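You operate a simulated robot arm through the tools that you are given. There is no shell and no other tool. Be economical: measure what you need, move in short steps, check, and stop when the job is done.

Carry out the task below with a simulated two-armed robot. There is one attempt and no reset: what you move stays moved.

JOB
Load the full tie pack and tie up the white cord.
Fine: the empty pack goes on the trolley top; lock the latch; free the cord and leave it in the cradle.

Only the result counts: the job must be done as asked and must still hold three seconds after the hand-in. Knocking over, shifting, dropping, spilling or breaking anything else fails it.

ROBOT AND FRAMES
Two 7-joint arms with fingered hands on one trunk, on a base that drives. Base frame: it is fixed to the floor where the robot stands at the start and does not move with it; the origin is under the middle of the robot, x ahead of it, y to its left, z up. Readings come in mm, degrees, newtons and seconds.
The left shoulder is at the start at [79, 152, 1062], the right one opposite. With the tool pointing down near the work surface each hand reaches from about 100 to 620 mm from the robot's upright axis, wherever it stands, measured 20 degrees to its own side. Places, roughly: cord cradle [400, 100, 700]; pack latch [600, 0, 800]; tie pack seat [600, 100, 700]; trolley top [600, 400, 700]. Payload 3.8 kg a hand.
The tool frame of a hand sits at the grasp point between the pads (the TCP): z along the fingers, y along the line on which they close. The tips reach 30 mm beyond it. Largest opening 104 mm; the body of the gripper starts 35 mm behind the TCP. The gripper is a hand of 5 fingers: y runs from the thumb to the fingers, the wrist lies at [-15, -104, -178] in the tool frame, and closing takes about 1.5 s.
Orientation is told as [roll, pitch, yaw] about the base's x, y, z axes, in that order, counted from this pose: with the fingers straight down and the wrist toward the robot, the tool's x, y and z point along [0, 1, 0], [1, 0, 0] and [0, 0, -1] of the base frame.

CONTROLS
- The arms move only by the tool step_arm. It takes "left_increments", "right_increments" or both (then of equal length, played together; a hand with none holds still); each is a list of rows, each a list of 2 entries, a list of its own where there are three numbers: the shift along the base's x, y, z in m, then the turn, a rotation vector about the base's x, y, z in degrees. In form: [[[dx, dy, dz], [rx, ry, rz]], ...]. A call has 1 to 10 rows; each row is the pose to reach, as a shift and turn from the pose commanded when the call began. "left_fingers" and "right_fingers" are, for a hand that has rows, the finger opening in m, from 0 to 0.104, set as the call begins (left out, the last holds). Rows are played at 5 a second. More than 50 mm and 8.6 degrees between two rows, or a gripper value outside its range, and nothing of the call is played. A pose out of reach is approached as far as the arm can. The call stops where the force on the tool passes 40 N (or 10 N more than at its start, if that is more) or the arm is blocked; 0.2 s more then pass. The fingers move at their own pace (about 72 mm/s each) and stop on an object; they squeeze with about 24 N. The grip force told is the motor's: it shows also when the fingers shut on nothing. Time passes only in rows, and 0.2 s behind the last, so rows that repeat a pose let the fingers close. The reply holds the time, the measured pose of the TCP, the force on the tool along the base axes, the opening and the grip force, in the units named above and with some noise, with the torque about the TCP (base axes, N m) and any sound that the robot's microphone picked up.
- Cameras (640 x 400 px; columns grow to the right, rows downward): "scene" is now at [187.3, 33.5, 1217.3]; the picture's right is [0.23, -0.97, -0.06], its down [-0.53, -0.08, -0.84] and it looks along [0.82, 0.22, -0.53] (base axes); focal length 214 px, centre (320, 200). "left" rides on the left gripper at [-80, -78, -141] in its tool frame; the picture's right is [-0.78, -0.30, 0.56], its down [0.53, -0.78, 0.33] and it looks along [0.33, 0.56, 0.76] (tool axes); focal length 247 px, centre (320, 200). "right" rides on the right gripper at [80, -78, -141] in its tool frame; the picture's right is [-0.78, 0.30, -0.56], its down [-0.53, -0.78, 0.33] and it looks along [-0.33, 0.56, 0.76] (tool axes); focal length 247 px, centre (320, 200). There is no depth. A picture from a camera that has moved, and an enlarged one, comes with that camera's place and axes in the base frame and with its lens. The place of the scene camera against the robot may be out by one fixed shift of up to 25 mm in any direction.
- capture(camera): a new picture of that camera. The clock stands still meanwhile.
- raise_lower(by): slides the trunk up (or, below 0, down) by that many mm; the arms and the scene camera ride with it, the base frame stays. It gives what a move gives, with no picture.
- base_move(legs): drives the robot by 1 to 6 legs, each [ahead, left, turn to the left] in mm, mm and degrees, along the robot's own axes; the way and the turn of a leg run together, so that a leg with both is an arc; at most 1500 mm and 180 degrees a leg. The arms and the cameras ride along, it lands a little off, and it stops where it bumps. It gives what a move gives.
- hand_shape(shape, hand): the hand has 5 fingers and takes this shape, open, in about a second: jaw (thumb against the fingers, like two jaws); tri (thumb and two fingers); tip (a fingertip pinch); poke (one finger out to press); point (the index stretched); flat (the hand flat); cup (the hand cupped); fist (a fist). The gripper value then closes the fingers along that shape, each until it touches; the sizes above hold for jaw. It gives what a move gives, with no picture.
- pan_tilt(pan, tilt): turns the head with the scene camera to pan (to the left, within 80 degrees either way) and tilt (down, from -29 to 69), counted from straight ahead of the robot. It gives what a move gives.
- inspect(camera, box): a new picture of the part [left, top, right, bottom] of that camera's present view, enlarged. The clock stands still meanwhile.
- hand_in(): hands the job in; it is judged then, once.

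Go step by step. Nothing tells you exact positions but the pictures and the camera data: compare them with the known pose of the tool, close in by small moves and look again before you grip or let go. The budget is 120 turns and 100 pictures, counting those below and the enlarged ones. Unless the task says otherwise, let go and move clear before handing in.

The tools are called as a command line: name --argument value ..., lists and objects as JSON in quotes. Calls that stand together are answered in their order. step_arm: Moves the arms, as the interface text tells. Its arguments: {"type":"object","properties":{"left_increments":{"type":"array"},"left_fingers":{"type":"number"},"right_increments":{"type":"array"},"right_fingers":{"type":"number"}},"required":[]} The other tools are called the same way: raise_lower (by) slides the trunk up or down; hand_shape (shape, hand) gives the hand a shape; base_move (legs) drives the base; pan_tilt (pan, tilt) turns the head that bears the scene camera; capture (camera) takes a picture; inspect (camera, box) takes an enlarged picture of a part of a camera's view; hand_in () hands the job in.

At the start:

```text
time_s: 0.0
left_eef_pos: [484.0, 245.4, 1168.2]
left_ee_rot: [-0.1, 0.1, 0.0]
left_contact_force: [-0.6, -0.7, 0.2]
left_wrist_torque: [0.01, -0.01, -0.02]
left_gripper_width: 103.5
left_grasp_force: 0.1
left_shape: jaw
right_eef_pos: [415.5, -112.2, 1159.4]
right_ee_rot: [0.0, 0.0, 0.0]
right_contact_force: [-0.1, 0.1, 0.0]
right_wrist_torque: [0.0, 0.0, 0.01]
right_gripper_width: 103.7
right_grasp_force: 0.1
right_shape: jaw
trunk travel left (down, up): [-150.0, 306.0]
robot x, y, heading: [1.0, -1.7, -0.1]
head pan, tilt: [13.6, 18.7]
```

scene: 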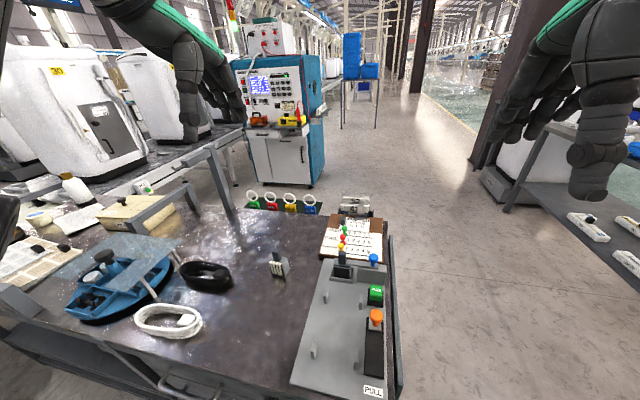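
right: 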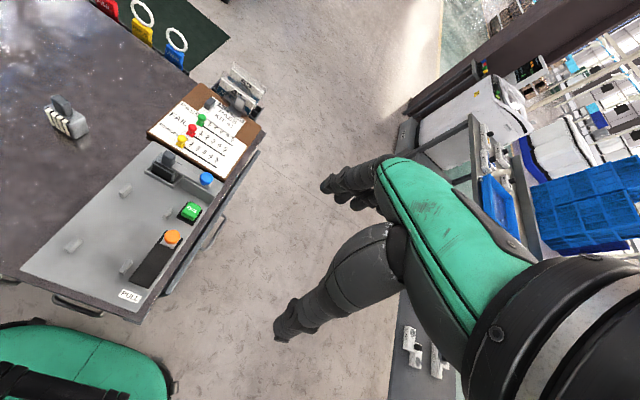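
left: 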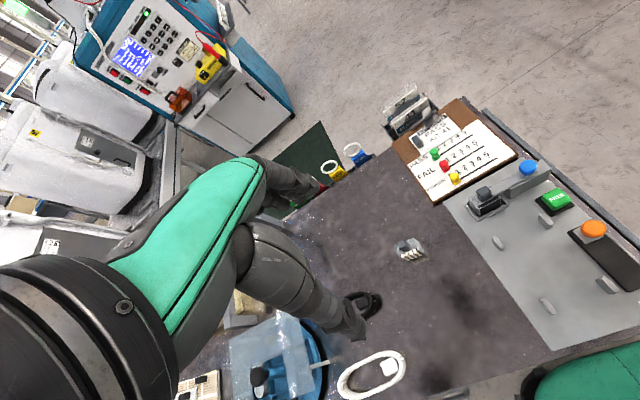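

I see a table with a white coil, a black coil, a small pack, and a grey fixture with coloured controls and a PULL label. I'll enlarge the pictures to understand the fixture.

inspect --camera "scene" --box '[280, 180, 420, 400]'

inspect --camera "scene" --box '[0, 180, 300, 370]'

inspect --camera "right" --box '[0, 60, 280, 330]'

inspect --camera "left" --box '[360, 60, 640, 350]'

```text
1.82 times, centred on (350, 290) of scene
camera zoom: at [187.3, 33.5, 1217.3], right [0.23, -0.97, -0.06], down [-0.53, -0.08, -0.84], along [0.82, 0.22, -0.53], focal length 390 px, centre (266, 36)
```

zoom: 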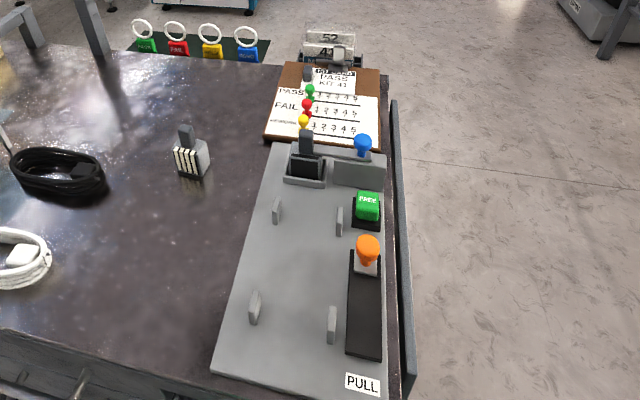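

```text
2.11 times, centred on (150, 275) of scene
camera zoom: at [187.3, 33.5, 1217.3], right [0.23, -0.97, -0.06], down [-0.53, -0.08, -0.84], along [0.82, 0.22, -0.53], focal length 452 px, centre (678, 42)
```

zoom: 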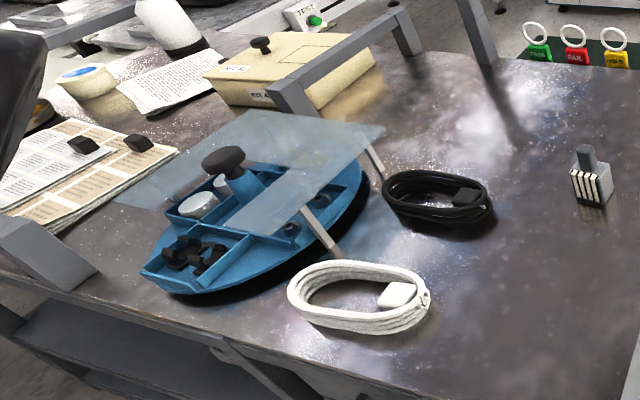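

```text
1.48 times, centred on (140, 195) of right
camera zoom: at [338.1, -32.8, 1299.0], right [0.3, -0.78, 0.56], down [-0.78, -0.53, -0.33], along [0.56, -0.33, -0.76], focal length 366 px, centre (587, 207)
```

zoom: 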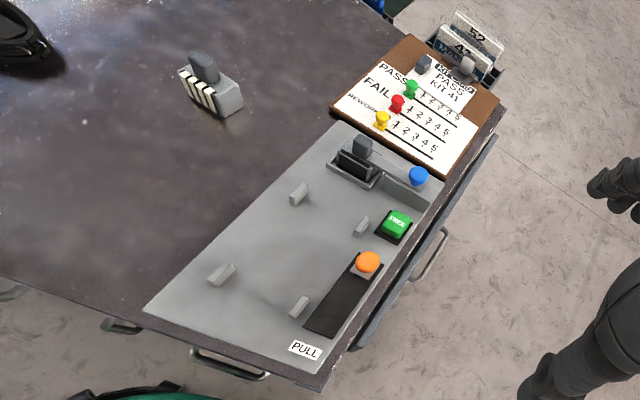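

```text
1.38 times, centred on (500, 205) of left
camera zoom: at [406.8, 165.9, 1308.6], right [-0.3, -0.78, -0.56], down [-0.78, 0.53, -0.33], along [0.56, 0.33, -0.76], focal length 341 px, centre (72, 193)
```

zoom: 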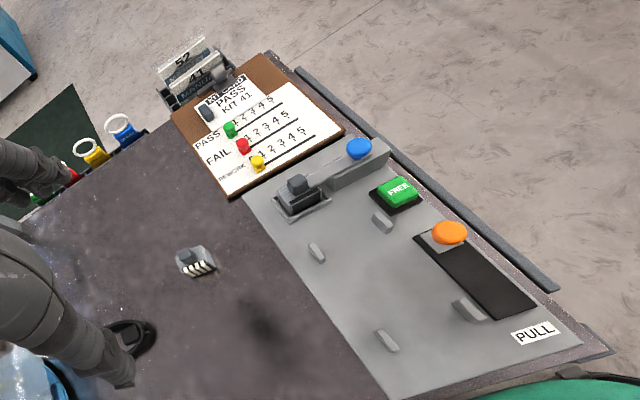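

The plate top is at about z 750. The orange pull is near [456,-7,790], the full pack near [558,243,772], and the white cord near [380,440,755]. I'll lower the left hand to see the pack and fixture closely.

step_arm --left_increments '[[[0, 0, -0.05], [0, 0, 0]], [[0, 0, -0.1], [0, 0, 0]], [[0, 0, -0.15], [0, 0, 0]], [[0, 0, -0.2], [0, 0, 0]], [[0, -0.01, -0.24], [0, 0, 0]]]'

capture --camera "left"

capture --camera "scene"

```text
time_s: 1.2
left_eef_pos: [483.3, 233.4, 926.8]
left_ee_rot: [0.1, 0.0, 0.0]
left_contact_force: [-0.5, 0.2, 0.1]
left_wrist_torque: [0.0, 0.02, -0.02]
left_gripper_width: 103.4
left_grasp_force: 0.1
left_shape: jaw
right_eef_pos: [417.1, -113.4, 1158.0]
right_ee_rot: [-0.1, 0.0, 0.0]
right_contact_force: [-0.3, 0.7, -0.2]
right_wrist_torque: [0.01, 0.0, 0.03]
right_gripper_width: 103.7
right_grasp_force: 0.2
right_shape: jaw
trunk travel left (down, up): [-150.0, 306.0]
robot x, y, heading: [-2.6, 3.8, 0.1]
head pan, tilt: [13.6, 18.7]
```

```text
92 pictures are left
camera left: at [405.9, 154.5, 1068.3], right [-0.3, -0.78, -0.56], down [-0.78, 0.53, -0.33], along [0.56, 0.33, -0.76], focal length 247 px, centre (320, 200)
```

left: 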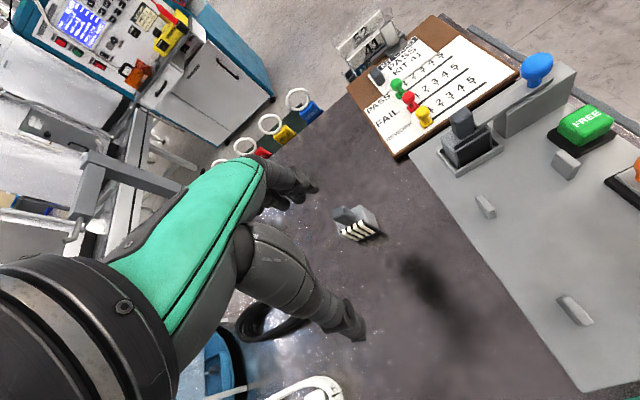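

```text
91 pictures are left
camera scene: at [187.6, 33.3, 1217.2], right [0.23, -0.97, -0.06], down [-0.53, -0.08, -0.84], along [0.82, 0.22, -0.53], focal length 214 px, centre (320, 200)
```

scene: 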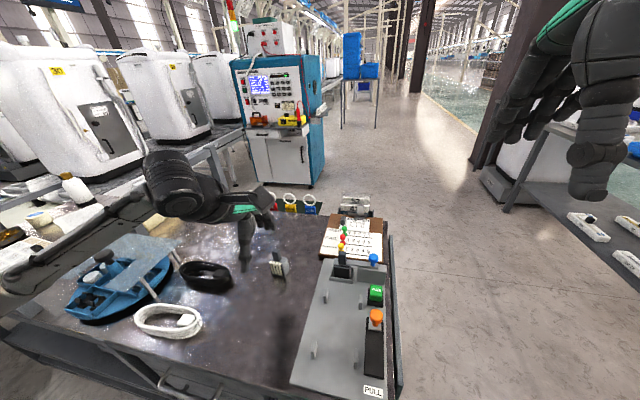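

The pack is just right of the open hand. I'll enlarge the pack and the seat.

inspect --camera "left" --box '[310, 180, 410, 260]'

inspect --camera "left" --box '[400, 30, 640, 230]'

```text
5.00 times, centred on (360, 220) of left
camera zoom: at [405.9, 154.5, 1068.3], right [-0.3, -0.78, -0.56], down [-0.78, 0.53, -0.33], along [0.56, 0.33, -0.76], focal length 1235 px, centre (120, 100)
```

zoom: 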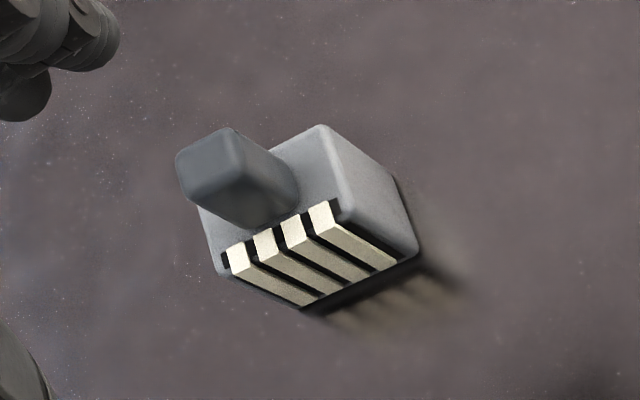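

```text
2.00 times, centred on (520, 130) of left
camera zoom: at [405.9, 154.5, 1068.3], right [-0.3, -0.78, -0.56], down [-0.78, 0.53, -0.33], along [0.56, 0.33, -0.76], focal length 494 px, centre (-80, 340)
```

zoom: 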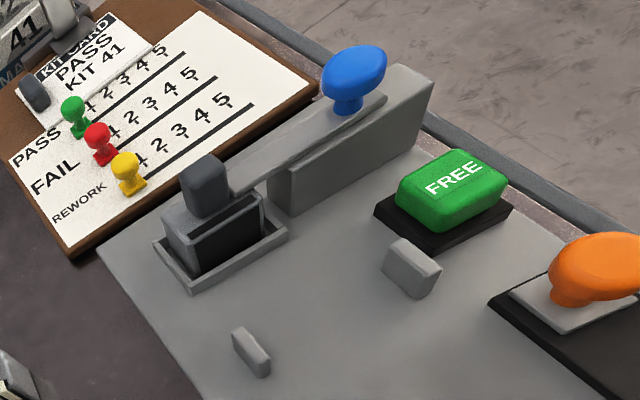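

The seated pack is open and empty, with its handle near [572,76,820] and the blue latch knob near [575,3,817]. I'll enlarge the latch.

inspect --camera "left" --box '[430, 40, 590, 180]'

inspect --camera "scene" --box '[310, 230, 410, 300]'

```text
2.86 times, centred on (510, 110) of left
camera zoom: at [405.9, 154.5, 1068.3], right [-0.3, -0.78, -0.56], down [-0.78, 0.53, -0.33], along [0.56, 0.33, -0.76], focal length 706 px, centre (-223, 457)
```

zoom: 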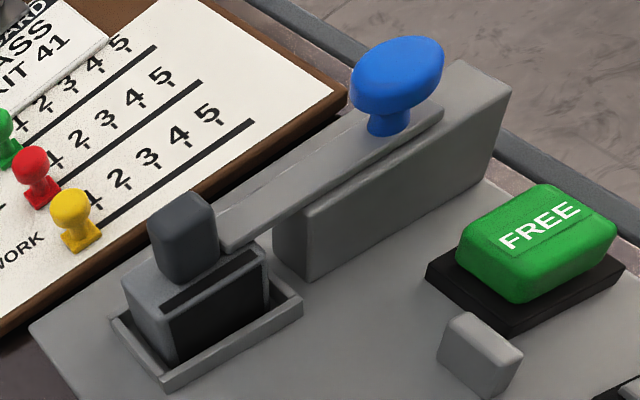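

```text
5.71 times, centred on (360, 265) of scene
camera zoom: at [187.6, 33.3, 1217.2], right [0.23, -0.97, -0.06], down [-0.53, -0.08, -0.84], along [0.82, 0.22, -0.53], focal length 1226 px, centre (91, -171)
```

zoom: 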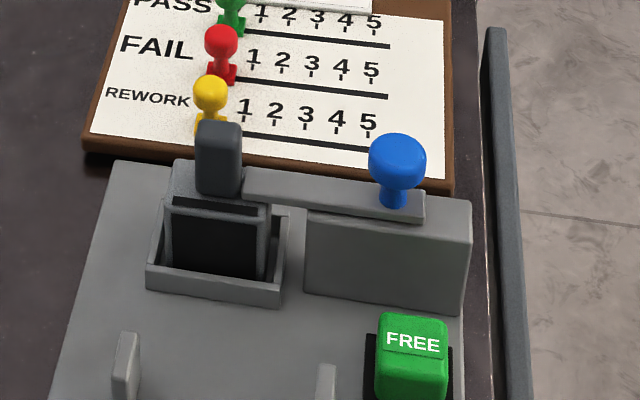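

The latch is a bar with a blue knob that slides along y over the pack top. I'll bring the right hand above the knob with a moderate opening, then look.

step_arm --right_increments '[[[0.02, 0.015, -0.035], [0, 0, 0]], [[0.04, 0.03, -0.07], [0, 0, 0]], [[0.06, 0.045, -0.11], [0, 0, 0]], [[0.085, 0.06, -0.145], [0, 0, 0]], [[0.11, 0.08, -0.18], [0, 0, 0]], [[0.135, 0.1, -0.215], [0, 0, 0]], [[0.15, 0.116, -0.25], [0, 0, 0]]]' --right_fingers 0.06

capture --camera "right"

capture --camera "left"

```text
time_s: 2.8
left_eef_pos: [484.6, 234.6, 926.2]
left_ee_rot: [-0.1, 0.0, 0.0]
left_contact_force: [0.3, -0.5, -0.7]
left_wrist_torque: [0.02, 0.0, 0.03]
left_gripper_width: 103.6
left_grasp_force: 0.0
left_shape: jaw
right_eef_pos: [566.5, 3.4, 908.2]
right_ee_rot: [0.0, -0.1, 0.0]
right_contact_force: [0.1, -0.2, 0.6]
right_wrist_torque: [-0.01, -0.03, -0.01]
right_gripper_width: 60.2
right_grasp_force: 0.1
right_shape: jaw
trunk travel left (down, up): [-150.0, 306.0]
robot x, y, heading: [2.0, -1.7, -0.4]
head pan, tilt: [13.6, 18.7]
```

```text
86 pictures are left
camera right: at [488.8, 83.6, 1049.3], right [0.3, -0.78, 0.56], down [-0.78, -0.54, -0.33], along [0.56, -0.33, -0.76], focal length 247 px, centre (320, 200)
```

right: 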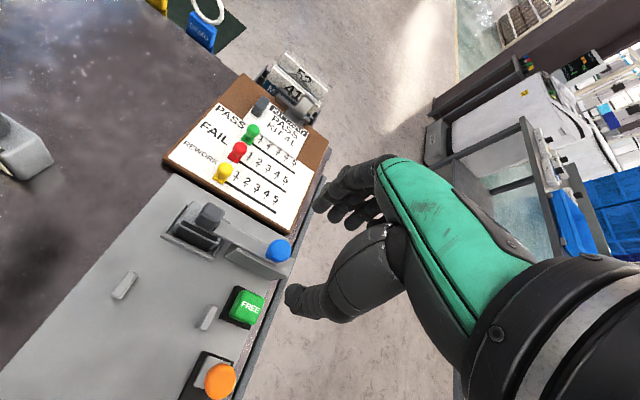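

```text
85 pictures are left
camera left: at [406.3, 155.0, 1068.4], right [-0.3, -0.78, -0.56], down [-0.78, 0.53, -0.33], along [0.55, 0.33, -0.76], focal length 247 px, centre (320, 200)
```

left: 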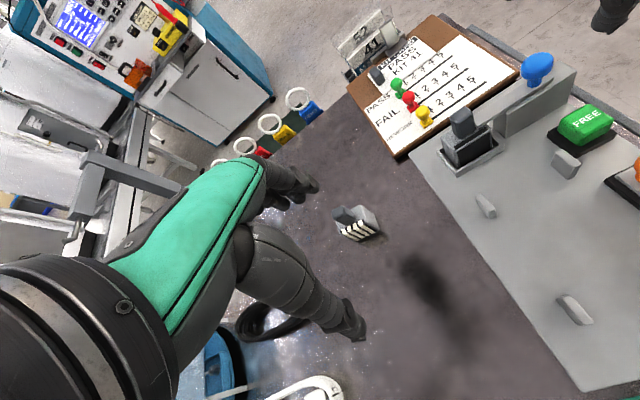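

The knob is at about [574,6,817]. I'll lower the right hand over it and look before gripping.

step_arm --right_increments '[[[0.008, 0.003, -0.03], [0, 0, 0]], [[0.008, 0.003, -0.055], [0, 0, 0]], [[0.008, 0.003, -0.075], [0, 0, 0]]]'

capture --camera "right"

inspect --camera "left" --box '[430, 0, 640, 180]'

```text
time_s: 3.6
left_eef_pos: [484.5, 234.6, 927.2]
left_ee_rot: [0.0, 0.1, -0.1]
left_contact_force: [0.5, 0.3, -0.1]
left_wrist_torque: [0.02, -0.01, 0.0]
left_gripper_width: 103.8
left_grasp_force: 0.1
left_shape: jaw
right_eef_pos: [574.0, 6.4, 833.7]
right_ee_rot: [0.0, 0.0, 0.1]
right_contact_force: [-0.6, -0.1, -0.5]
right_wrist_torque: [0.0, -0.01, 0.0]
right_gripper_width: 60.4
right_grasp_force: 0.1
right_shape: jaw
trunk travel left (down, up): [-150.0, 306.0]
robot x, y, heading: [2.3, -2.1, -0.3]
head pan, tilt: [13.6, 18.7]
```

```text
84 pictures are left
camera right: at [496.1, 86.5, 974.4], right [0.3, -0.78, 0.56], down [-0.78, -0.53, -0.33], along [0.56, -0.34, -0.76], focal length 247 px, centre (320, 200)
```

right: 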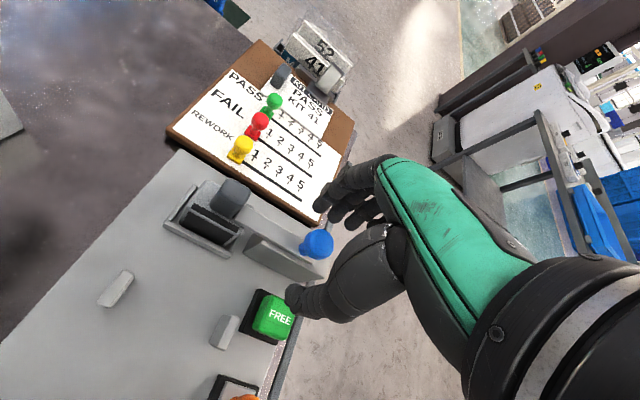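

```text
2.22 times, centred on (535, 90) of left
camera zoom: at [405.9, 154.7, 1068.6], right [-0.3, -0.78, -0.56], down [-0.78, 0.53, -0.33], along [0.55, 0.33, -0.76], focal length 549 px, centre (-158, 444)
```

zoom: 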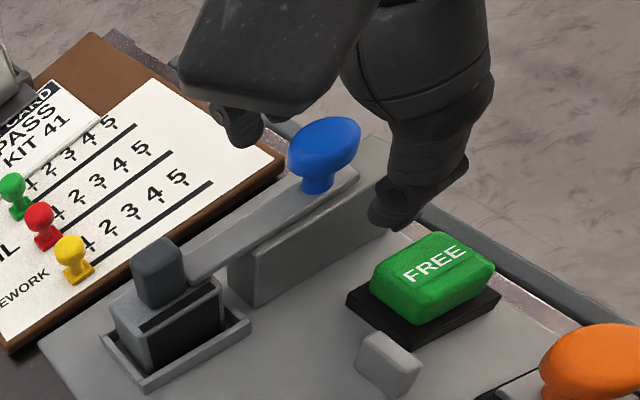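

The knob is between thumb and fingers. I'll lower a few mm and close gently.

step_arm --right_increments '[[[0, 0, -0.007], [0, 0, 0]], [[0, 0, -0.007], [0, 0, 0]], [[0, 0, -0.007], [0, 0, 0]], [[0, 0, -0.007], [0, 0, 0]], [[0, 0, -0.007], [0, 0, 0]], [[0, 0, -0.007], [0, 0, 0]], [[0, 0, -0.007], [0, 0, 0]]]' --right_fingers 0.0

inspect --camera "left" --box '[430, 0, 640, 180]'

```text
time_s: 5.2
left_eef_pos: [484.0, 233.7, 926.8]
left_ee_rot: [0.1, 0.1, 0.1]
left_contact_force: [0.8, 0.7, 0.5]
left_wrist_torque: [0.0, -0.02, -0.01]
left_gripper_width: 103.8
left_grasp_force: 0.1
left_shape: jaw
right_eef_pos: [574.1, 5.7, 826.0]
right_ee_rot: [-0.1, 0.2, -0.1]
right_contact_force: [-6.9, 1.2, -12.9]
right_wrist_torque: [0.0, 0.16, 0.01]
right_gripper_width: 12.8
right_grasp_force: 24.1
right_shape: jaw
trunk travel left (down, up): [-150.0, 306.0]
robot x, y, heading: [1.6, -2.1, -0.1]
head pan, tilt: [13.6, 18.7]
```

```text
2.22 times, centred on (535, 90) of left
camera zoom: at [406.2, 154.8, 1068.3], right [-0.3, -0.78, -0.56], down [-0.78, 0.53, -0.33], along [0.55, 0.33, -0.76], focal length 549 px, centre (-158, 444)
```

zoom: 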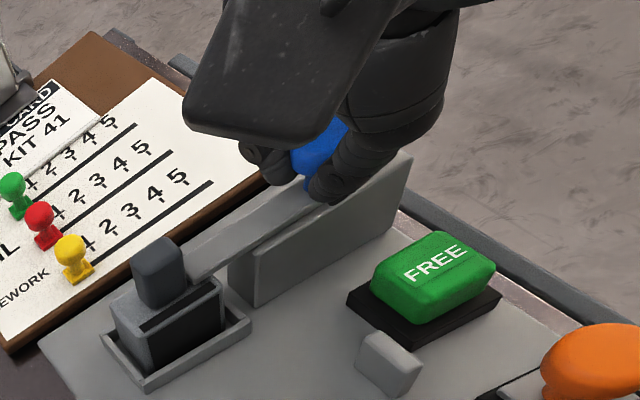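

The knob's stem is gripped. I'll try sliding it 12 mm to the right (-y).

step_arm --right_increments '[[[0, -0.004, 0], [0, 0, 0]], [[0, -0.008, 0], [0, 0, 0]], [[0, -0.012, 0], [0, 0, 0]]]'

inspect --camera "left" --box '[430, 0, 640, 180]'

```text
time_s: 6.0
left_eef_pos: [483.6, 234.3, 927.0]
left_ee_rot: [0.0, 0.1, 0.0]
left_contact_force: [1.1, 0.1, 0.4]
left_wrist_torque: [0.01, 0.0, 0.04]
left_gripper_width: 103.6
left_grasp_force: 0.1
left_shape: jaw
right_eef_pos: [572.4, -6.9, 826.1]
right_ee_rot: [-0.1, 0.1, -0.1]
right_contact_force: [-8.7, 0.0, -13.0]
right_wrist_torque: [-0.02, 0.17, 0.0]
right_gripper_width: 12.7
right_grasp_force: 24.2
right_shape: jaw
trunk travel left (down, up): [-150.0, 306.0]
robot x, y, heading: [-0.6, 0.2, -0.1]
head pan, tilt: [13.6, 18.7]
```

```text
2.22 times, centred on (535, 90) of left
camera zoom: at [406.1, 154.6, 1068.5], right [-0.3, -0.78, -0.56], down [-0.78, 0.53, -0.33], along [0.55, 0.33, -0.76], focal length 549 px, centre (-158, 444)
```

zoom: 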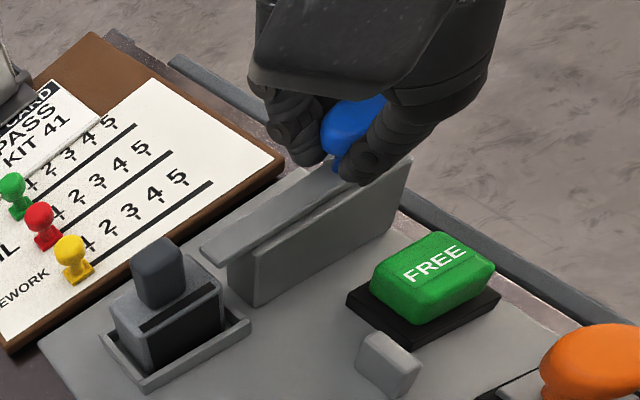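

The bar slides freely and is leaving the pack. I'll continue until it stops.

step_arm --right_increments '[[[0, -0.006, 0], [0, 0, 0]], [[0, -0.012, 0], [0, 0, 0]], [[0, -0.018, 0], [0, 0, 0]], [[0, -0.024, 0], [0, 0, 0]]]'

inspect --camera "left" --box '[430, 0, 640, 180]'

```text
time_s: 7.0
left_eef_pos: [483.4, 237.3, 925.7]
left_ee_rot: [-0.2, 0.1, 0.1]
left_contact_force: [0.0, -0.6, 0.3]
left_wrist_torque: [-0.01, -0.03, -0.03]
left_gripper_width: 103.9
left_grasp_force: 0.0
left_shape: jaw
right_eef_pos: [573.0, -23.8, 825.4]
right_ee_rot: [0.1, 0.0, 0.5]
right_contact_force: [-6.2, 19.4, -14.6]
right_wrist_torque: [0.36, 0.2, 0.2]
right_gripper_width: 12.1
right_grasp_force: 24.1
right_shape: jaw
trunk travel left (down, up): [-150.0, 306.0]
robot x, y, heading: [1.7, -4.0, 0.3]
head pan, tilt: [13.6, 18.7]
```

```text
2.22 times, centred on (535, 90) of left
camera zoom: at [406.4, 158.6, 1067.8], right [-0.29, -0.78, -0.55], down [-0.78, 0.53, -0.33], along [0.55, 0.33, -0.76], focal length 549 px, centre (-158, 444)
```

zoom: 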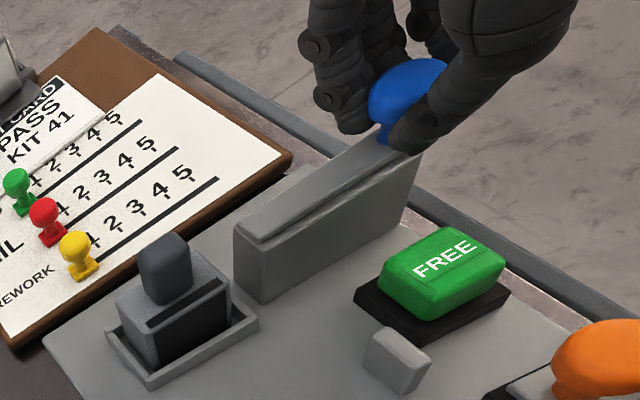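

The bar hit its end stop and is fully clear of the pack. I'll release and lift the right hand away to its side.

step_arm --right_increments '[[[0, 0.004, 0], [0, 0, 0]], [[0, 0.004, 0], [0, 0, 0]], [[0, 0.004, 0], [0, 0, 0]], [[0, 0.004, 0.03], [0, 0, 0]], [[-0.02, -0.01, 0.07], [0, 0, 0]], [[-0.06, -0.04, 0.09], [0, 0, 0]], [[-0.1, -0.07, 0.11], [0, 0, 0]], [[-0.14, -0.1, 0.13], [0, 0, 0]], [[-0.17, -0.135, 0.15], [0, 0, 0]], [[-0.19, -0.17, 0.16], [0, 0, 0]]]' --right_fingers 0.06

capture --camera "left"

```text
refused: row 6 steps farther than a row can; nothing moved
```

```text
79 pictures are left
camera left: at [406.4, 158.6, 1067.8], right [-0.29, -0.78, -0.55], down [-0.78, 0.53, -0.33], along [0.55, 0.33, -0.76], focal length 247 px, centre (320, 200)
```

left: 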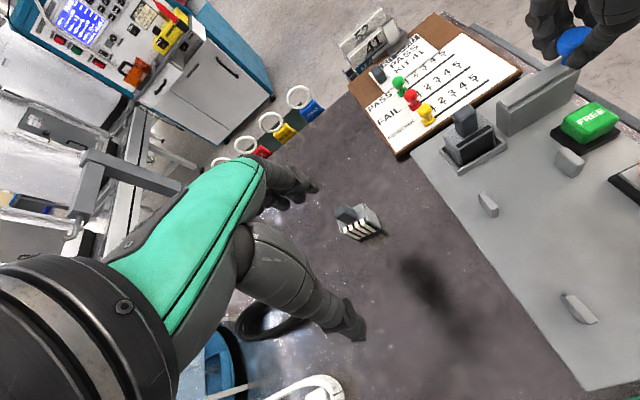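

The row step was too long, so I'll repeat it with shorter ones.

step_arm --right_increments '[[[0, 0.004, 0], [0, 0, 0]], [[0, 0.004, 0], [0, 0, 0]], [[0, 0.004, 0], [0, 0, 0]], [[0, 0.004, 0.03], [0, 0, 0]], [[-0.01, -0.01, 0.07], [0, 0, 0]], [[-0.04, -0.03, 0.09], [0, 0, 0]], [[-0.07, -0.06, 0.11], [0, 0, 0]], [[-0.1, -0.09, 0.13], [0, 0, 0]], [[-0.13, -0.12, 0.15], [0, 0, 0]], [[-0.16, -0.15, 0.16], [0, 0, 0]]]' --right_fingers 0.06

capture --camera "scene"

inspect --camera "right" --box '[0, 0, 400, 300]'

```text
time_s: 9.2
left_eef_pos: [482.1, 232.7, 927.5]
left_ee_rot: [0.0, 0.0, 0.0]
left_contact_force: [0.0, -1.2, -0.4]
left_wrist_torque: [0.03, 0.02, 0.01]
left_gripper_width: 103.7
left_grasp_force: 0.1
left_shape: jaw
right_eef_pos: [411.2, -181.7, 985.9]
right_ee_rot: [0.0, 0.0, 0.0]
right_contact_force: [-0.3, -0.2, -1.2]
right_wrist_torque: [0.0, -0.01, 0.0]
right_gripper_width: 59.9
right_grasp_force: 0.0
right_shape: jaw
trunk travel left (down, up): [-150.0, 306.0]
robot x, y, heading: [-0.8, -2.7, 0.1]
head pan, tilt: [13.6, 18.7]
```

```text
78 pictures are left
camera scene: at [186.1, 32.4, 1217.5], right [0.23, -0.97, -0.06], down [-0.53, -0.07, -0.84], along [0.82, 0.22, -0.53], focal length 214 px, centre (320, 200)
```

scene: 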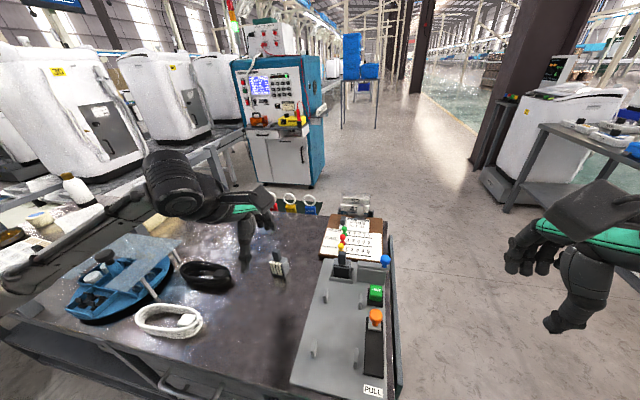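

```text
1.33 times, centred on (200, 150) of right
camera zoom: at [333.8, -100.7, 1127.4], right [0.3, -0.78, 0.56], down [-0.78, -0.54, -0.33], along [0.56, -0.33, -0.76], focal length 329 px, centre (480, 267)
```

zoom: 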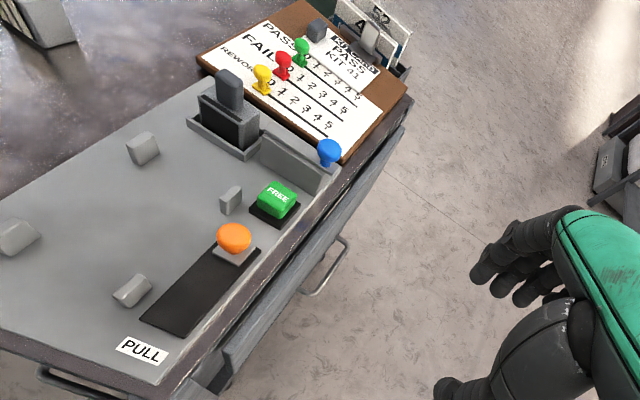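

The latch stays open. The empty pack's handle top is at [574,77,820], so I'll move the left hand above it with a reduced opening.

step_arm --left_increments '[[[0.018, -0.031, 0], [0, 0, 0]], [[0.036, -0.062, 0], [0, 0, 0]], [[0.055, -0.093, -0.01], [0, 0, 0]], [[0.073, -0.124, -0.03], [0, 0, 0]], [[0.091, -0.156, -0.05], [0, 0, 0]], [[0.091, -0.156, -0.067], [0, 0, 0]]]' --left_fingers 0.05

capture --camera "left"

inspect --camera "right" --box '[50, 0, 350, 200]'

```text
time_s: 10.6
left_eef_pos: [575.0, 78.5, 859.8]
left_ee_rot: [0.1, 0.1, 0.0]
left_contact_force: [-0.4, 0.6, 0.2]
left_wrist_torque: [0.0, 0.01, 0.0]
left_gripper_width: 50.4
left_grasp_force: 0.1
left_shape: jaw
right_eef_pos: [412.3, -178.7, 985.6]
right_ee_rot: [0.0, 0.0, -0.1]
right_contact_force: [1.0, 0.1, 0.5]
right_wrist_torque: [0.0, -0.01, -0.01]
right_gripper_width: 59.6
right_grasp_force: 0.1
right_shape: jaw
trunk travel left (down, up): [-150.0, 306.0]
robot x, y, heading: [0.7, -0.1, -0.2]
head pan, tilt: [13.6, 18.7]
```

```text
76 pictures are left
camera left: at [497.4, 0.0, 1001.2], right [-0.3, -0.78, -0.56], down [-0.78, 0.53, -0.33], along [0.56, 0.33, -0.76], focal length 247 px, centre (320, 200)
```

left: 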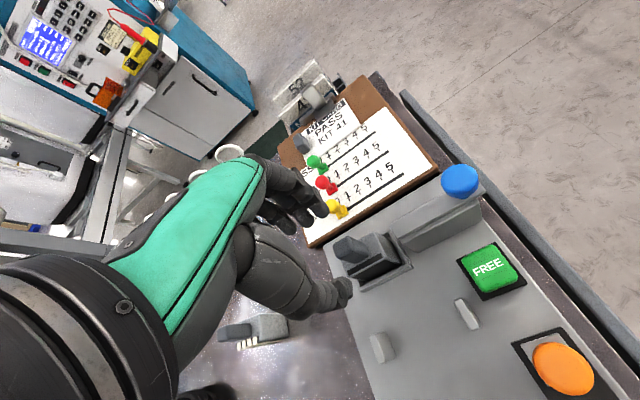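

```text
2.00 times, centred on (200, 100) of right
camera zoom: at [335.4, -99.1, 1127.1], right [0.3, -0.78, 0.56], down [-0.78, -0.54, -0.33], along [0.56, -0.33, -0.76], focal length 494 px, centre (560, 400)
```

zoom: 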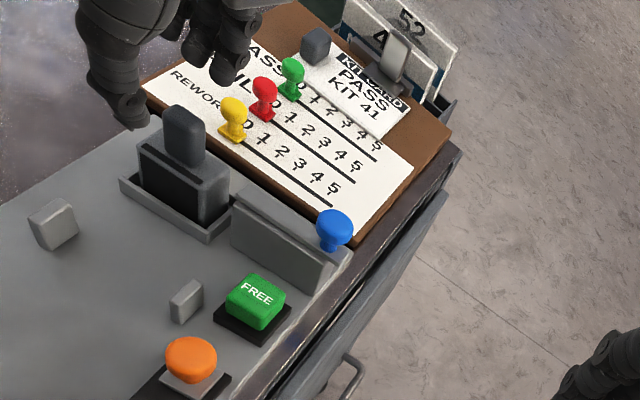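

The hand is centred over the handle. I'll lower it to grip height and check before closing.

step_arm --left_increments '[[[0, -0.002, -0.012], [0, 0, 0]], [[0, -0.003, -0.024], [0, 0, 0]], [[0, -0.003, -0.034], [0, 0, 0]]]'

inspect --camera "right" --box '[50, 0, 350, 200]'

inspect --camera "left" --box '[240, 150, 480, 310]'

```text
time_s: 11.4
left_eef_pos: [575.3, 76.0, 825.1]
left_ee_rot: [0.1, -0.1, 0.1]
left_contact_force: [0.5, 0.8, 0.4]
left_wrist_torque: [0.01, -0.01, -0.04]
left_gripper_width: 50.3
left_grasp_force: 0.1
left_shape: jaw
right_eef_pos: [413.4, -180.6, 986.1]
right_ee_rot: [0.1, -0.1, 0.0]
right_contact_force: [-0.4, 0.2, -0.4]
right_wrist_torque: [0.01, -0.01, -0.03]
right_gripper_width: 59.4
right_grasp_force: 0.0
right_shape: jaw
trunk travel left (down, up): [-150.0, 306.0]
robot x, y, heading: [2.3, -3.9, -0.2]
head pan, tilt: [13.6, 18.7]
```

```text
2.00 times, centred on (200, 100) of right
camera zoom: at [335.6, -99.7, 1127.0], right [0.3, -0.78, 0.56], down [-0.78, -0.53, -0.33], along [0.56, -0.33, -0.76], focal length 494 px, centre (560, 400)
```

zoom: 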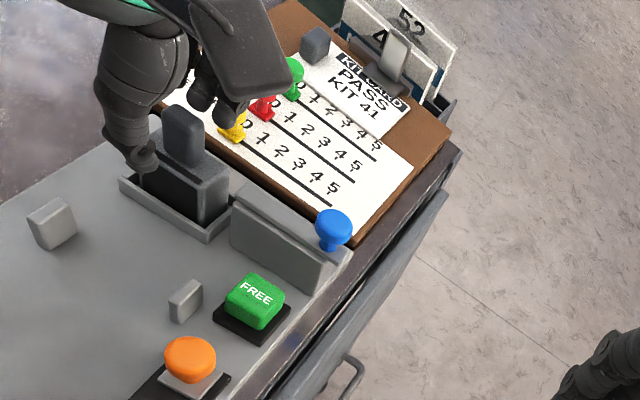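

```text
2.50 times, centred on (360, 230) of left
camera zoom: at [497.6, -3.1, 967.2], right [-0.3, -0.78, -0.56], down [-0.78, 0.53, -0.33], along [0.55, 0.33, -0.76], focal length 617 px, centre (220, 125)
```

zoom: 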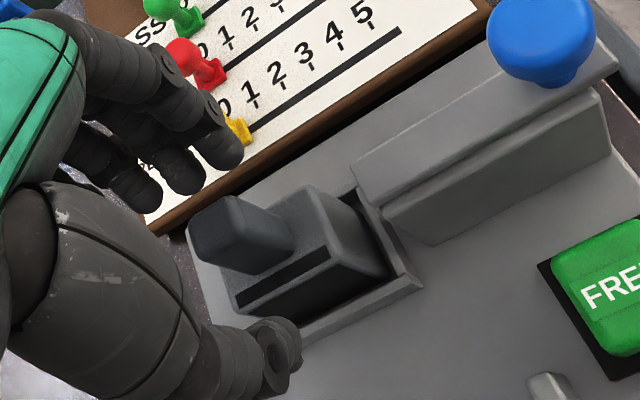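

The handle sits between thumb and fingers. I'll close.

step_arm --left_increments '[[[0, -0.001, 0], [0, 0, 0]], [[0, -0.001, 0], [0, 0, 0]], [[0, -0.001, 0], [0, 0, 0]], [[0, -0.001, 0], [0, 0, 0]], [[0, -0.001, 0], [0, 0, 0]], [[0, -0.001, 0], [0, 0, 0]], [[0, -0.001, 0], [0, 0, 0]]]' --left_fingers 0

inspect --camera "right" --box '[50, 0, 350, 200]'

```text
time_s: 13.0
left_eef_pos: [574.4, 75.2, 825.1]
left_ee_rot: [-0.1, 0.0, 0.0]
left_contact_force: [-0.1, 0.5, 0.4]
left_wrist_torque: [-0.04, -0.01, 0.03]
left_gripper_width: 11.0
left_grasp_force: 24.0
left_shape: jaw
right_eef_pos: [413.4, -180.5, 986.0]
right_ee_rot: [0.0, 0.0, 0.0]
right_contact_force: [0.0, 0.2, 0.9]
right_wrist_torque: [0.0, -0.02, -0.01]
right_gripper_width: 59.8
right_grasp_force: 0.1
right_shape: jaw
trunk travel left (down, up): [-150.0, 306.0]
robot x, y, heading: [1.2, 4.2, 0.0]
head pan, tilt: [13.6, 18.7]
```

```text
2.00 times, centred on (200, 100) of right
camera zoom: at [335.7, -99.7, 1127.0], right [0.3, -0.78, 0.56], down [-0.78, -0.53, -0.33], along [0.56, -0.33, -0.76], focal length 494 px, centre (560, 400)
```

zoom: 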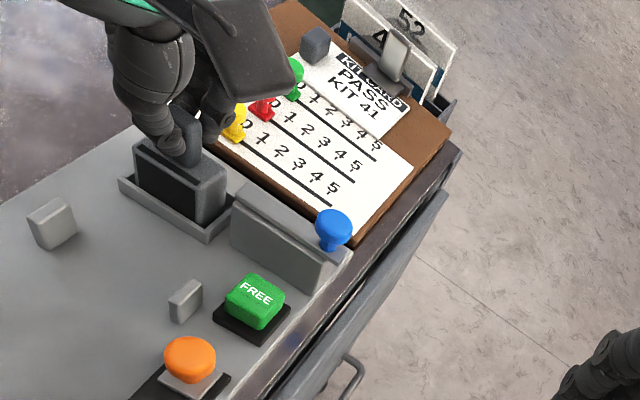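

It is gripped, with the TCP reading [574.4,75.2,825] as the seat reference. I'll lift straight up.

step_arm --left_increments '[[[0, 0, 0.01], [0, 0, 0]], [[0, 0, 0.025], [0, 0, 0]], [[0, 0, 0.05], [0, 0, 0]], [[0, 0, 0.09], [0, 0, 0]]]'

capture --camera "left"

capture --camera "right"

capture --camera "scene"

```text
time_s: 14.0
left_eef_pos: [575.5, 74.6, 917.7]
left_ee_rot: [0.2, 0.0, 0.0]
left_contact_force: [-0.8, -0.9, -0.8]
left_wrist_torque: [0.02, 0.01, 0.06]
left_gripper_width: 11.0
left_grasp_force: 24.1
left_shape: jaw
right_eef_pos: [413.0, -181.0, 986.7]
right_ee_rot: [0.0, 0.1, 0.0]
right_contact_force: [-0.1, -0.6, 0.4]
right_wrist_torque: [0.0, 0.02, 0.01]
right_gripper_width: 59.9
right_grasp_force: 0.0
right_shape: jaw
trunk travel left (down, up): [-150.0, 306.0]
robot x, y, heading: [-2.4, 2.6, -0.2]
head pan, tilt: [13.6, 18.7]
```

```text
71 pictures are left
camera left: at [497.6, -4.5, 1058.0], right [-0.3, -0.78, -0.56], down [-0.78, 0.53, -0.33], along [0.56, 0.34, -0.76], focal length 247 px, centre (320, 200)
```

left: 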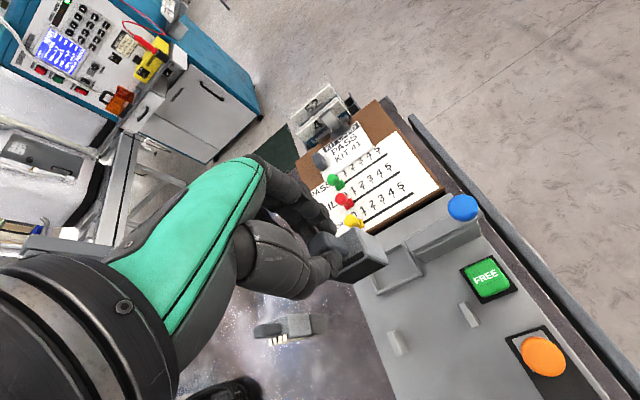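

```text
70 pictures are left
camera right: at [335.4, -100.1, 1127.1], right [0.3, -0.78, 0.56], down [-0.78, -0.53, -0.33], along [0.56, -0.33, -0.76], focal length 247 px, centre (320, 200)
```

right: 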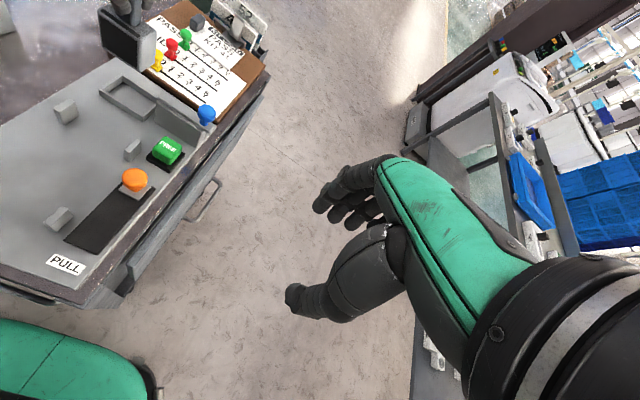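

```text
69 pictures are left
camera scene: at [187.1, 32.9, 1217.3], right [0.23, -0.97, -0.06], down [-0.53, -0.07, -0.84], along [0.82, 0.22, -0.53], focal length 214 px, centre (320, 200)
```

scene: 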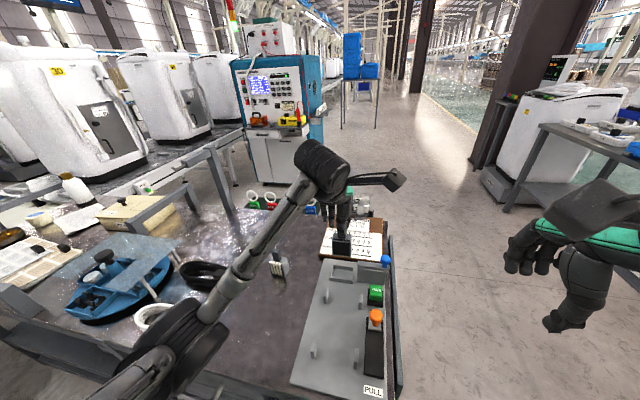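

The empty pack is up. I'll carry it to a clear spot on the trolley top near [470,300], keeping clear of the full pack.

step_arm --left_increments '[[[-0.02, 0.03, 0.02], [0, 0, 0]], [[-0.04, 0.07, 0.02], [0, 0, 0]], [[-0.06, 0.11, 0.02], [0, 0, 0]], [[-0.08, 0.15, 0.02], [0, 0, 0]], [[-0.1, 0.19, 0.02], [0, 0, 0]], [[-0.105, 0.225, 0.01], [0, 0, 0]], [[-0.105, 0.225, -0.03], [0, 0, 0]], [[-0.105, 0.225, -0.065], [0, 0, 0]]]'

capture --camera "left"

capture --camera "scene"

```text
time_s: 15.8
left_eef_pos: [471.1, 300.0, 850.5]
left_ee_rot: [0.0, 0.1, -0.1]
left_contact_force: [-0.4, -0.5, -0.5]
left_wrist_torque: [-0.04, 0.0, -0.03]
left_gripper_width: 11.2
left_grasp_force: 24.1
left_shape: jaw
right_eef_pos: [412.6, -179.4, 985.4]
right_ee_rot: [-0.1, 0.0, 0.0]
right_contact_force: [0.4, -0.1, -1.0]
right_wrist_torque: [0.0, 0.0, -0.01]
right_gripper_width: 59.7
right_grasp_force: 0.1
right_shape: jaw
trunk travel left (down, up): [-150.0, 306.0]
robot x, y, heading: [-0.9, -1.2, -0.1]
head pan, tilt: [13.6, 18.7]
```

```text
68 pictures are left
camera left: at [392.2, 221.0, 991.8], right [-0.3, -0.78, -0.56], down [-0.78, 0.53, -0.33], along [0.56, 0.33, -0.76], focal length 247 px, centre (320, 200)
```

left: 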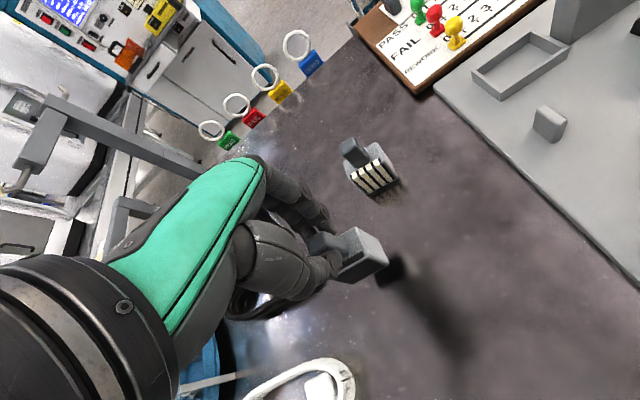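

```text
67 pictures are left
camera scene: at [187.2, 33.8, 1217.3], right [0.23, -0.97, -0.06], down [-0.53, -0.08, -0.84], along [0.82, 0.22, -0.53], focal length 214 px, centre (320, 200)
```

scene: 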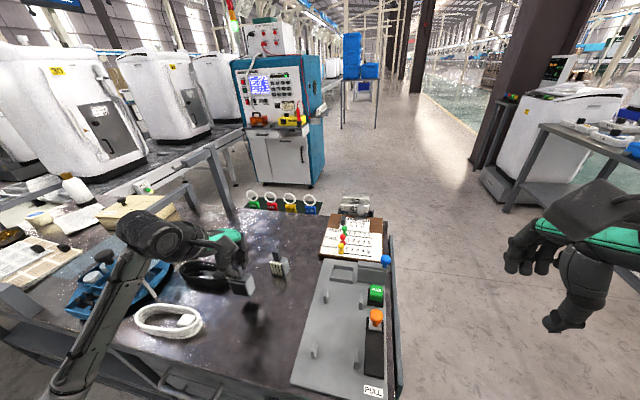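

The spot is clear, so I'll lower gently.

step_arm --left_increments '[[[0, 0, -0.012], [0, 0, 0]], [[0, 0, -0.022], [0, 0, 0]], [[0, 0, -0.026], [0, 0, 0]]]'

inspect --camera "left" --box '[280, 200, 440, 310]'

```text
time_s: 16.6
left_eef_pos: [470.0, 299.2, 825.9]
left_ee_rot: [0.1, 0.1, 0.0]
left_contact_force: [0.6, -0.1, -0.9]
left_wrist_torque: [-0.01, -0.01, -0.03]
left_gripper_width: 10.8
left_grasp_force: 24.5
left_shape: jaw
right_eef_pos: [413.7, -180.4, 986.3]
right_ee_rot: [0.0, 0.1, 0.0]
right_contact_force: [-0.1, -0.7, -0.6]
right_wrist_torque: [0.0, 0.0, -0.02]
right_gripper_width: 59.5
right_grasp_force: 0.0
right_shape: jaw
trunk travel left (down, up): [-150.0, 306.0]
robot x, y, heading: [0.5, -1.6, -0.2]
head pan, tilt: [13.6, 18.7]
```

```text
3.64 times, centred on (360, 255) of left
camera zoom: at [392.8, 221.0, 966.0], right [-0.3, -0.78, -0.56], down [-0.78, 0.53, -0.33], along [0.55, 0.33, -0.76], focal length 898 px, centre (174, 0)
```

zoom: 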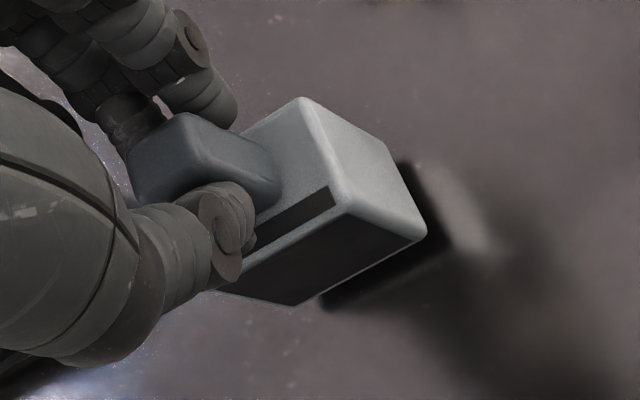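

Still slightly above the table, so I'll go down in small steps.

step_arm --left_increments '[[[0, 0, -0.003], [0, 0, 0]], [[0, 0, -0.006], [0, 0, 0]], [[0, 0, -0.008], [0, 0, 0]], [[0, 0, -0.01], [0, 0, 0]]]'

inspect --camera "left" --box '[280, 200, 440, 310]'

```text
time_s: 17.6
left_eef_pos: [470.0, 301.1, 816.8]
left_ee_rot: [0.1, 0.0, 0.1]
left_contact_force: [-0.1, -0.1, 0.8]
left_wrist_torque: [0.01, -0.03, 0.0]
left_gripper_width: 11.0
left_grasp_force: 24.1
left_shape: jaw
right_eef_pos: [413.3, -179.6, 986.5]
right_ee_rot: [0.0, -0.1, 0.0]
right_contact_force: [-0.1, -0.1, 0.3]
right_wrist_torque: [-0.02, 0.04, -0.02]
right_gripper_width: 59.7
right_grasp_force: 0.1
right_shape: jaw
trunk travel left (down, up): [-150.0, 306.0]
robot x, y, heading: [-3.7, 0.5, -0.1]
head pan, tilt: [13.6, 18.7]
```

```text
3.64 times, centred on (360, 255) of left
camera zoom: at [392.5, 221.1, 956.9], right [-0.3, -0.78, -0.56], down [-0.78, 0.53, -0.33], along [0.56, 0.33, -0.76], focal length 898 px, centre (174, 0)
```

zoom: 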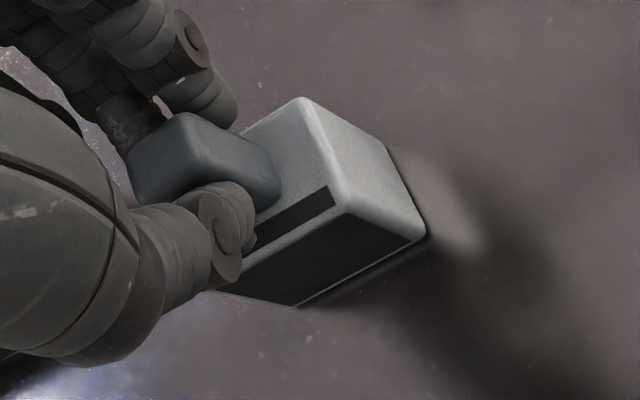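

Very close now. I'll take a few more mm.

step_arm --left_increments '[[[0, 0, -0.001], [0, 0, 0]], [[0, 0, -0.002], [0, 0, 0]], [[0, 0, -0.003], [0, 0, 0]]]'

inspect --camera "left" --box '[280, 200, 440, 310]'

```text
time_s: 18.4
left_eef_pos: [469.1, 299.6, 815.2]
left_ee_rot: [0.0, -0.3, 0.2]
left_contact_force: [-1.3, 1.2, 13.5]
left_wrist_torque: [0.07, 0.0, 0.01]
left_gripper_width: 11.6
left_grasp_force: 23.9
left_shape: jaw
right_eef_pos: [411.5, -180.3, 986.4]
right_ee_rot: [0.0, -0.2, -0.1]
right_contact_force: [1.1, 0.2, 0.5]
right_wrist_torque: [0.02, -0.01, -0.01]
right_gripper_width: 59.8
right_grasp_force: 0.1
right_shape: jaw
trunk travel left (down, up): [-150.0, 306.0]
robot x, y, heading: [1.6, 1.4, -0.2]
head pan, tilt: [13.6, 18.7]
```

```text
3.64 times, centred on (360, 255) of left
camera zoom: at [391.2, 220.6, 955.4], right [-0.29, -0.78, -0.56], down [-0.78, 0.53, -0.34], along [0.56, 0.34, -0.76], focal length 898 px, centre (174, 0)
```

zoom: 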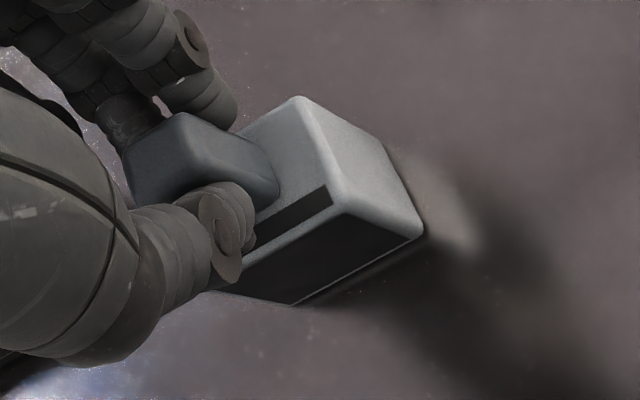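

It is on the table, 13 N, with the TCP at z ≈ 815.5. I'll open and lift straight up.

step_arm --left_increments '[[[0, 0, 0.001], [0, 0, 0]], [[0, 0, 0.001], [0, 0, 0]], [[0, 0, 0.001], [0, 0, 0]], [[0, 0, 0.001], [0, 0, 0]], [[0, 0, 0.02], [0, 0, 0]], [[0, 0, 0.05], [0, 0, 0]], [[0, 0, 0.09], [0, 0, 0]], [[0.02, -0.03, 0.1], [0, 0, 0]]]' --left_fingers 0.05

capture --camera "left"

capture --camera "scene"

```text
time_s: 20.2
left_eef_pos: [492.4, 270.1, 911.5]
left_ee_rot: [0.2, 0.1, 0.1]
left_contact_force: [0.2, 0.3, 0.0]
left_wrist_torque: [-0.01, -0.01, -0.01]
left_gripper_width: 49.7
left_grasp_force: 0.0
left_shape: jaw
right_eef_pos: [414.0, -181.2, 985.5]
right_ee_rot: [-0.1, 0.1, 0.0]
right_contact_force: [0.9, 0.4, 0.2]
right_wrist_torque: [-0.03, 0.04, -0.02]
right_gripper_width: 59.8
right_grasp_force: 0.0
right_shape: jaw
trunk travel left (down, up): [-150.0, 306.0]
robot x, y, heading: [2.4, 1.4, 0.1]
head pan, tilt: [13.6, 18.7]
```

```text
63 pictures are left
camera left: at [414.3, 190.3, 1053.4], right [-0.3, -0.78, -0.56], down [-0.78, 0.53, -0.33], along [0.55, 0.34, -0.76], focal length 247 px, centre (320, 200)
```

left: 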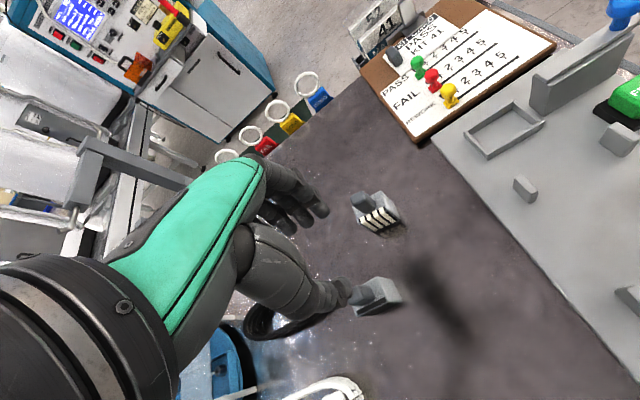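

```text
62 pictures are left
camera scene: at [188.3, 32.5, 1217.0], right [0.23, -0.97, -0.06], down [-0.53, -0.07, -0.84], along [0.81, 0.22, -0.54], focal length 214 px, centre (320, 200)
```

scene: 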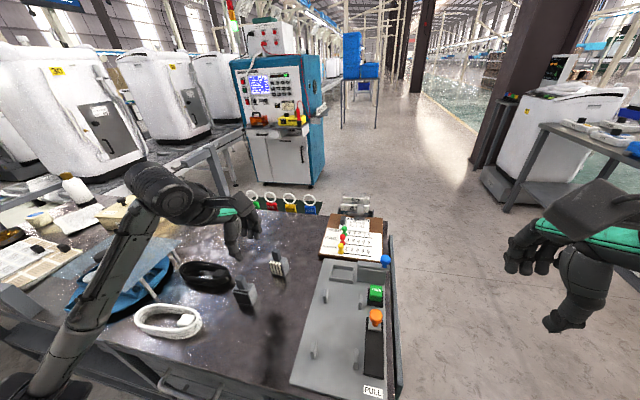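

The empty pack stands upright. I'll check the full pack's yaw by enlarging both packs.

inspect --camera "left" --box '[320, 170, 440, 330]'

inspect --camera "left" --box '[340, 180, 420, 240]'

```text
2.50 times, centred on (380, 250) of left
camera zoom: at [414.3, 190.3, 1053.4], right [-0.3, -0.78, -0.56], down [-0.78, 0.53, -0.33], along [0.55, 0.34, -0.76], focal length 617 px, centre (170, 75)
```

zoom: 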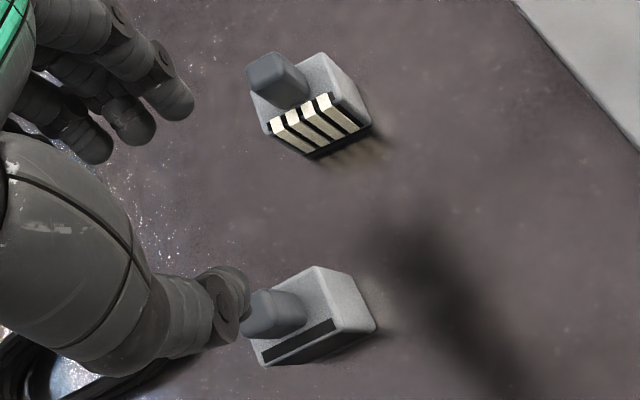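

```text
6.67 times, centred on (380, 210) of left
camera zoom: at [414.3, 190.3, 1053.4], right [-0.3, -0.78, -0.56], down [-0.78, 0.53, -0.33], along [0.55, 0.34, -0.76], focal length 1646 px, centre (-80, 133)
```

zoom: 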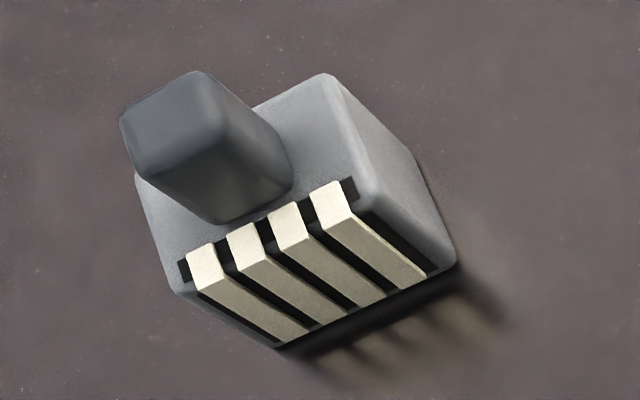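

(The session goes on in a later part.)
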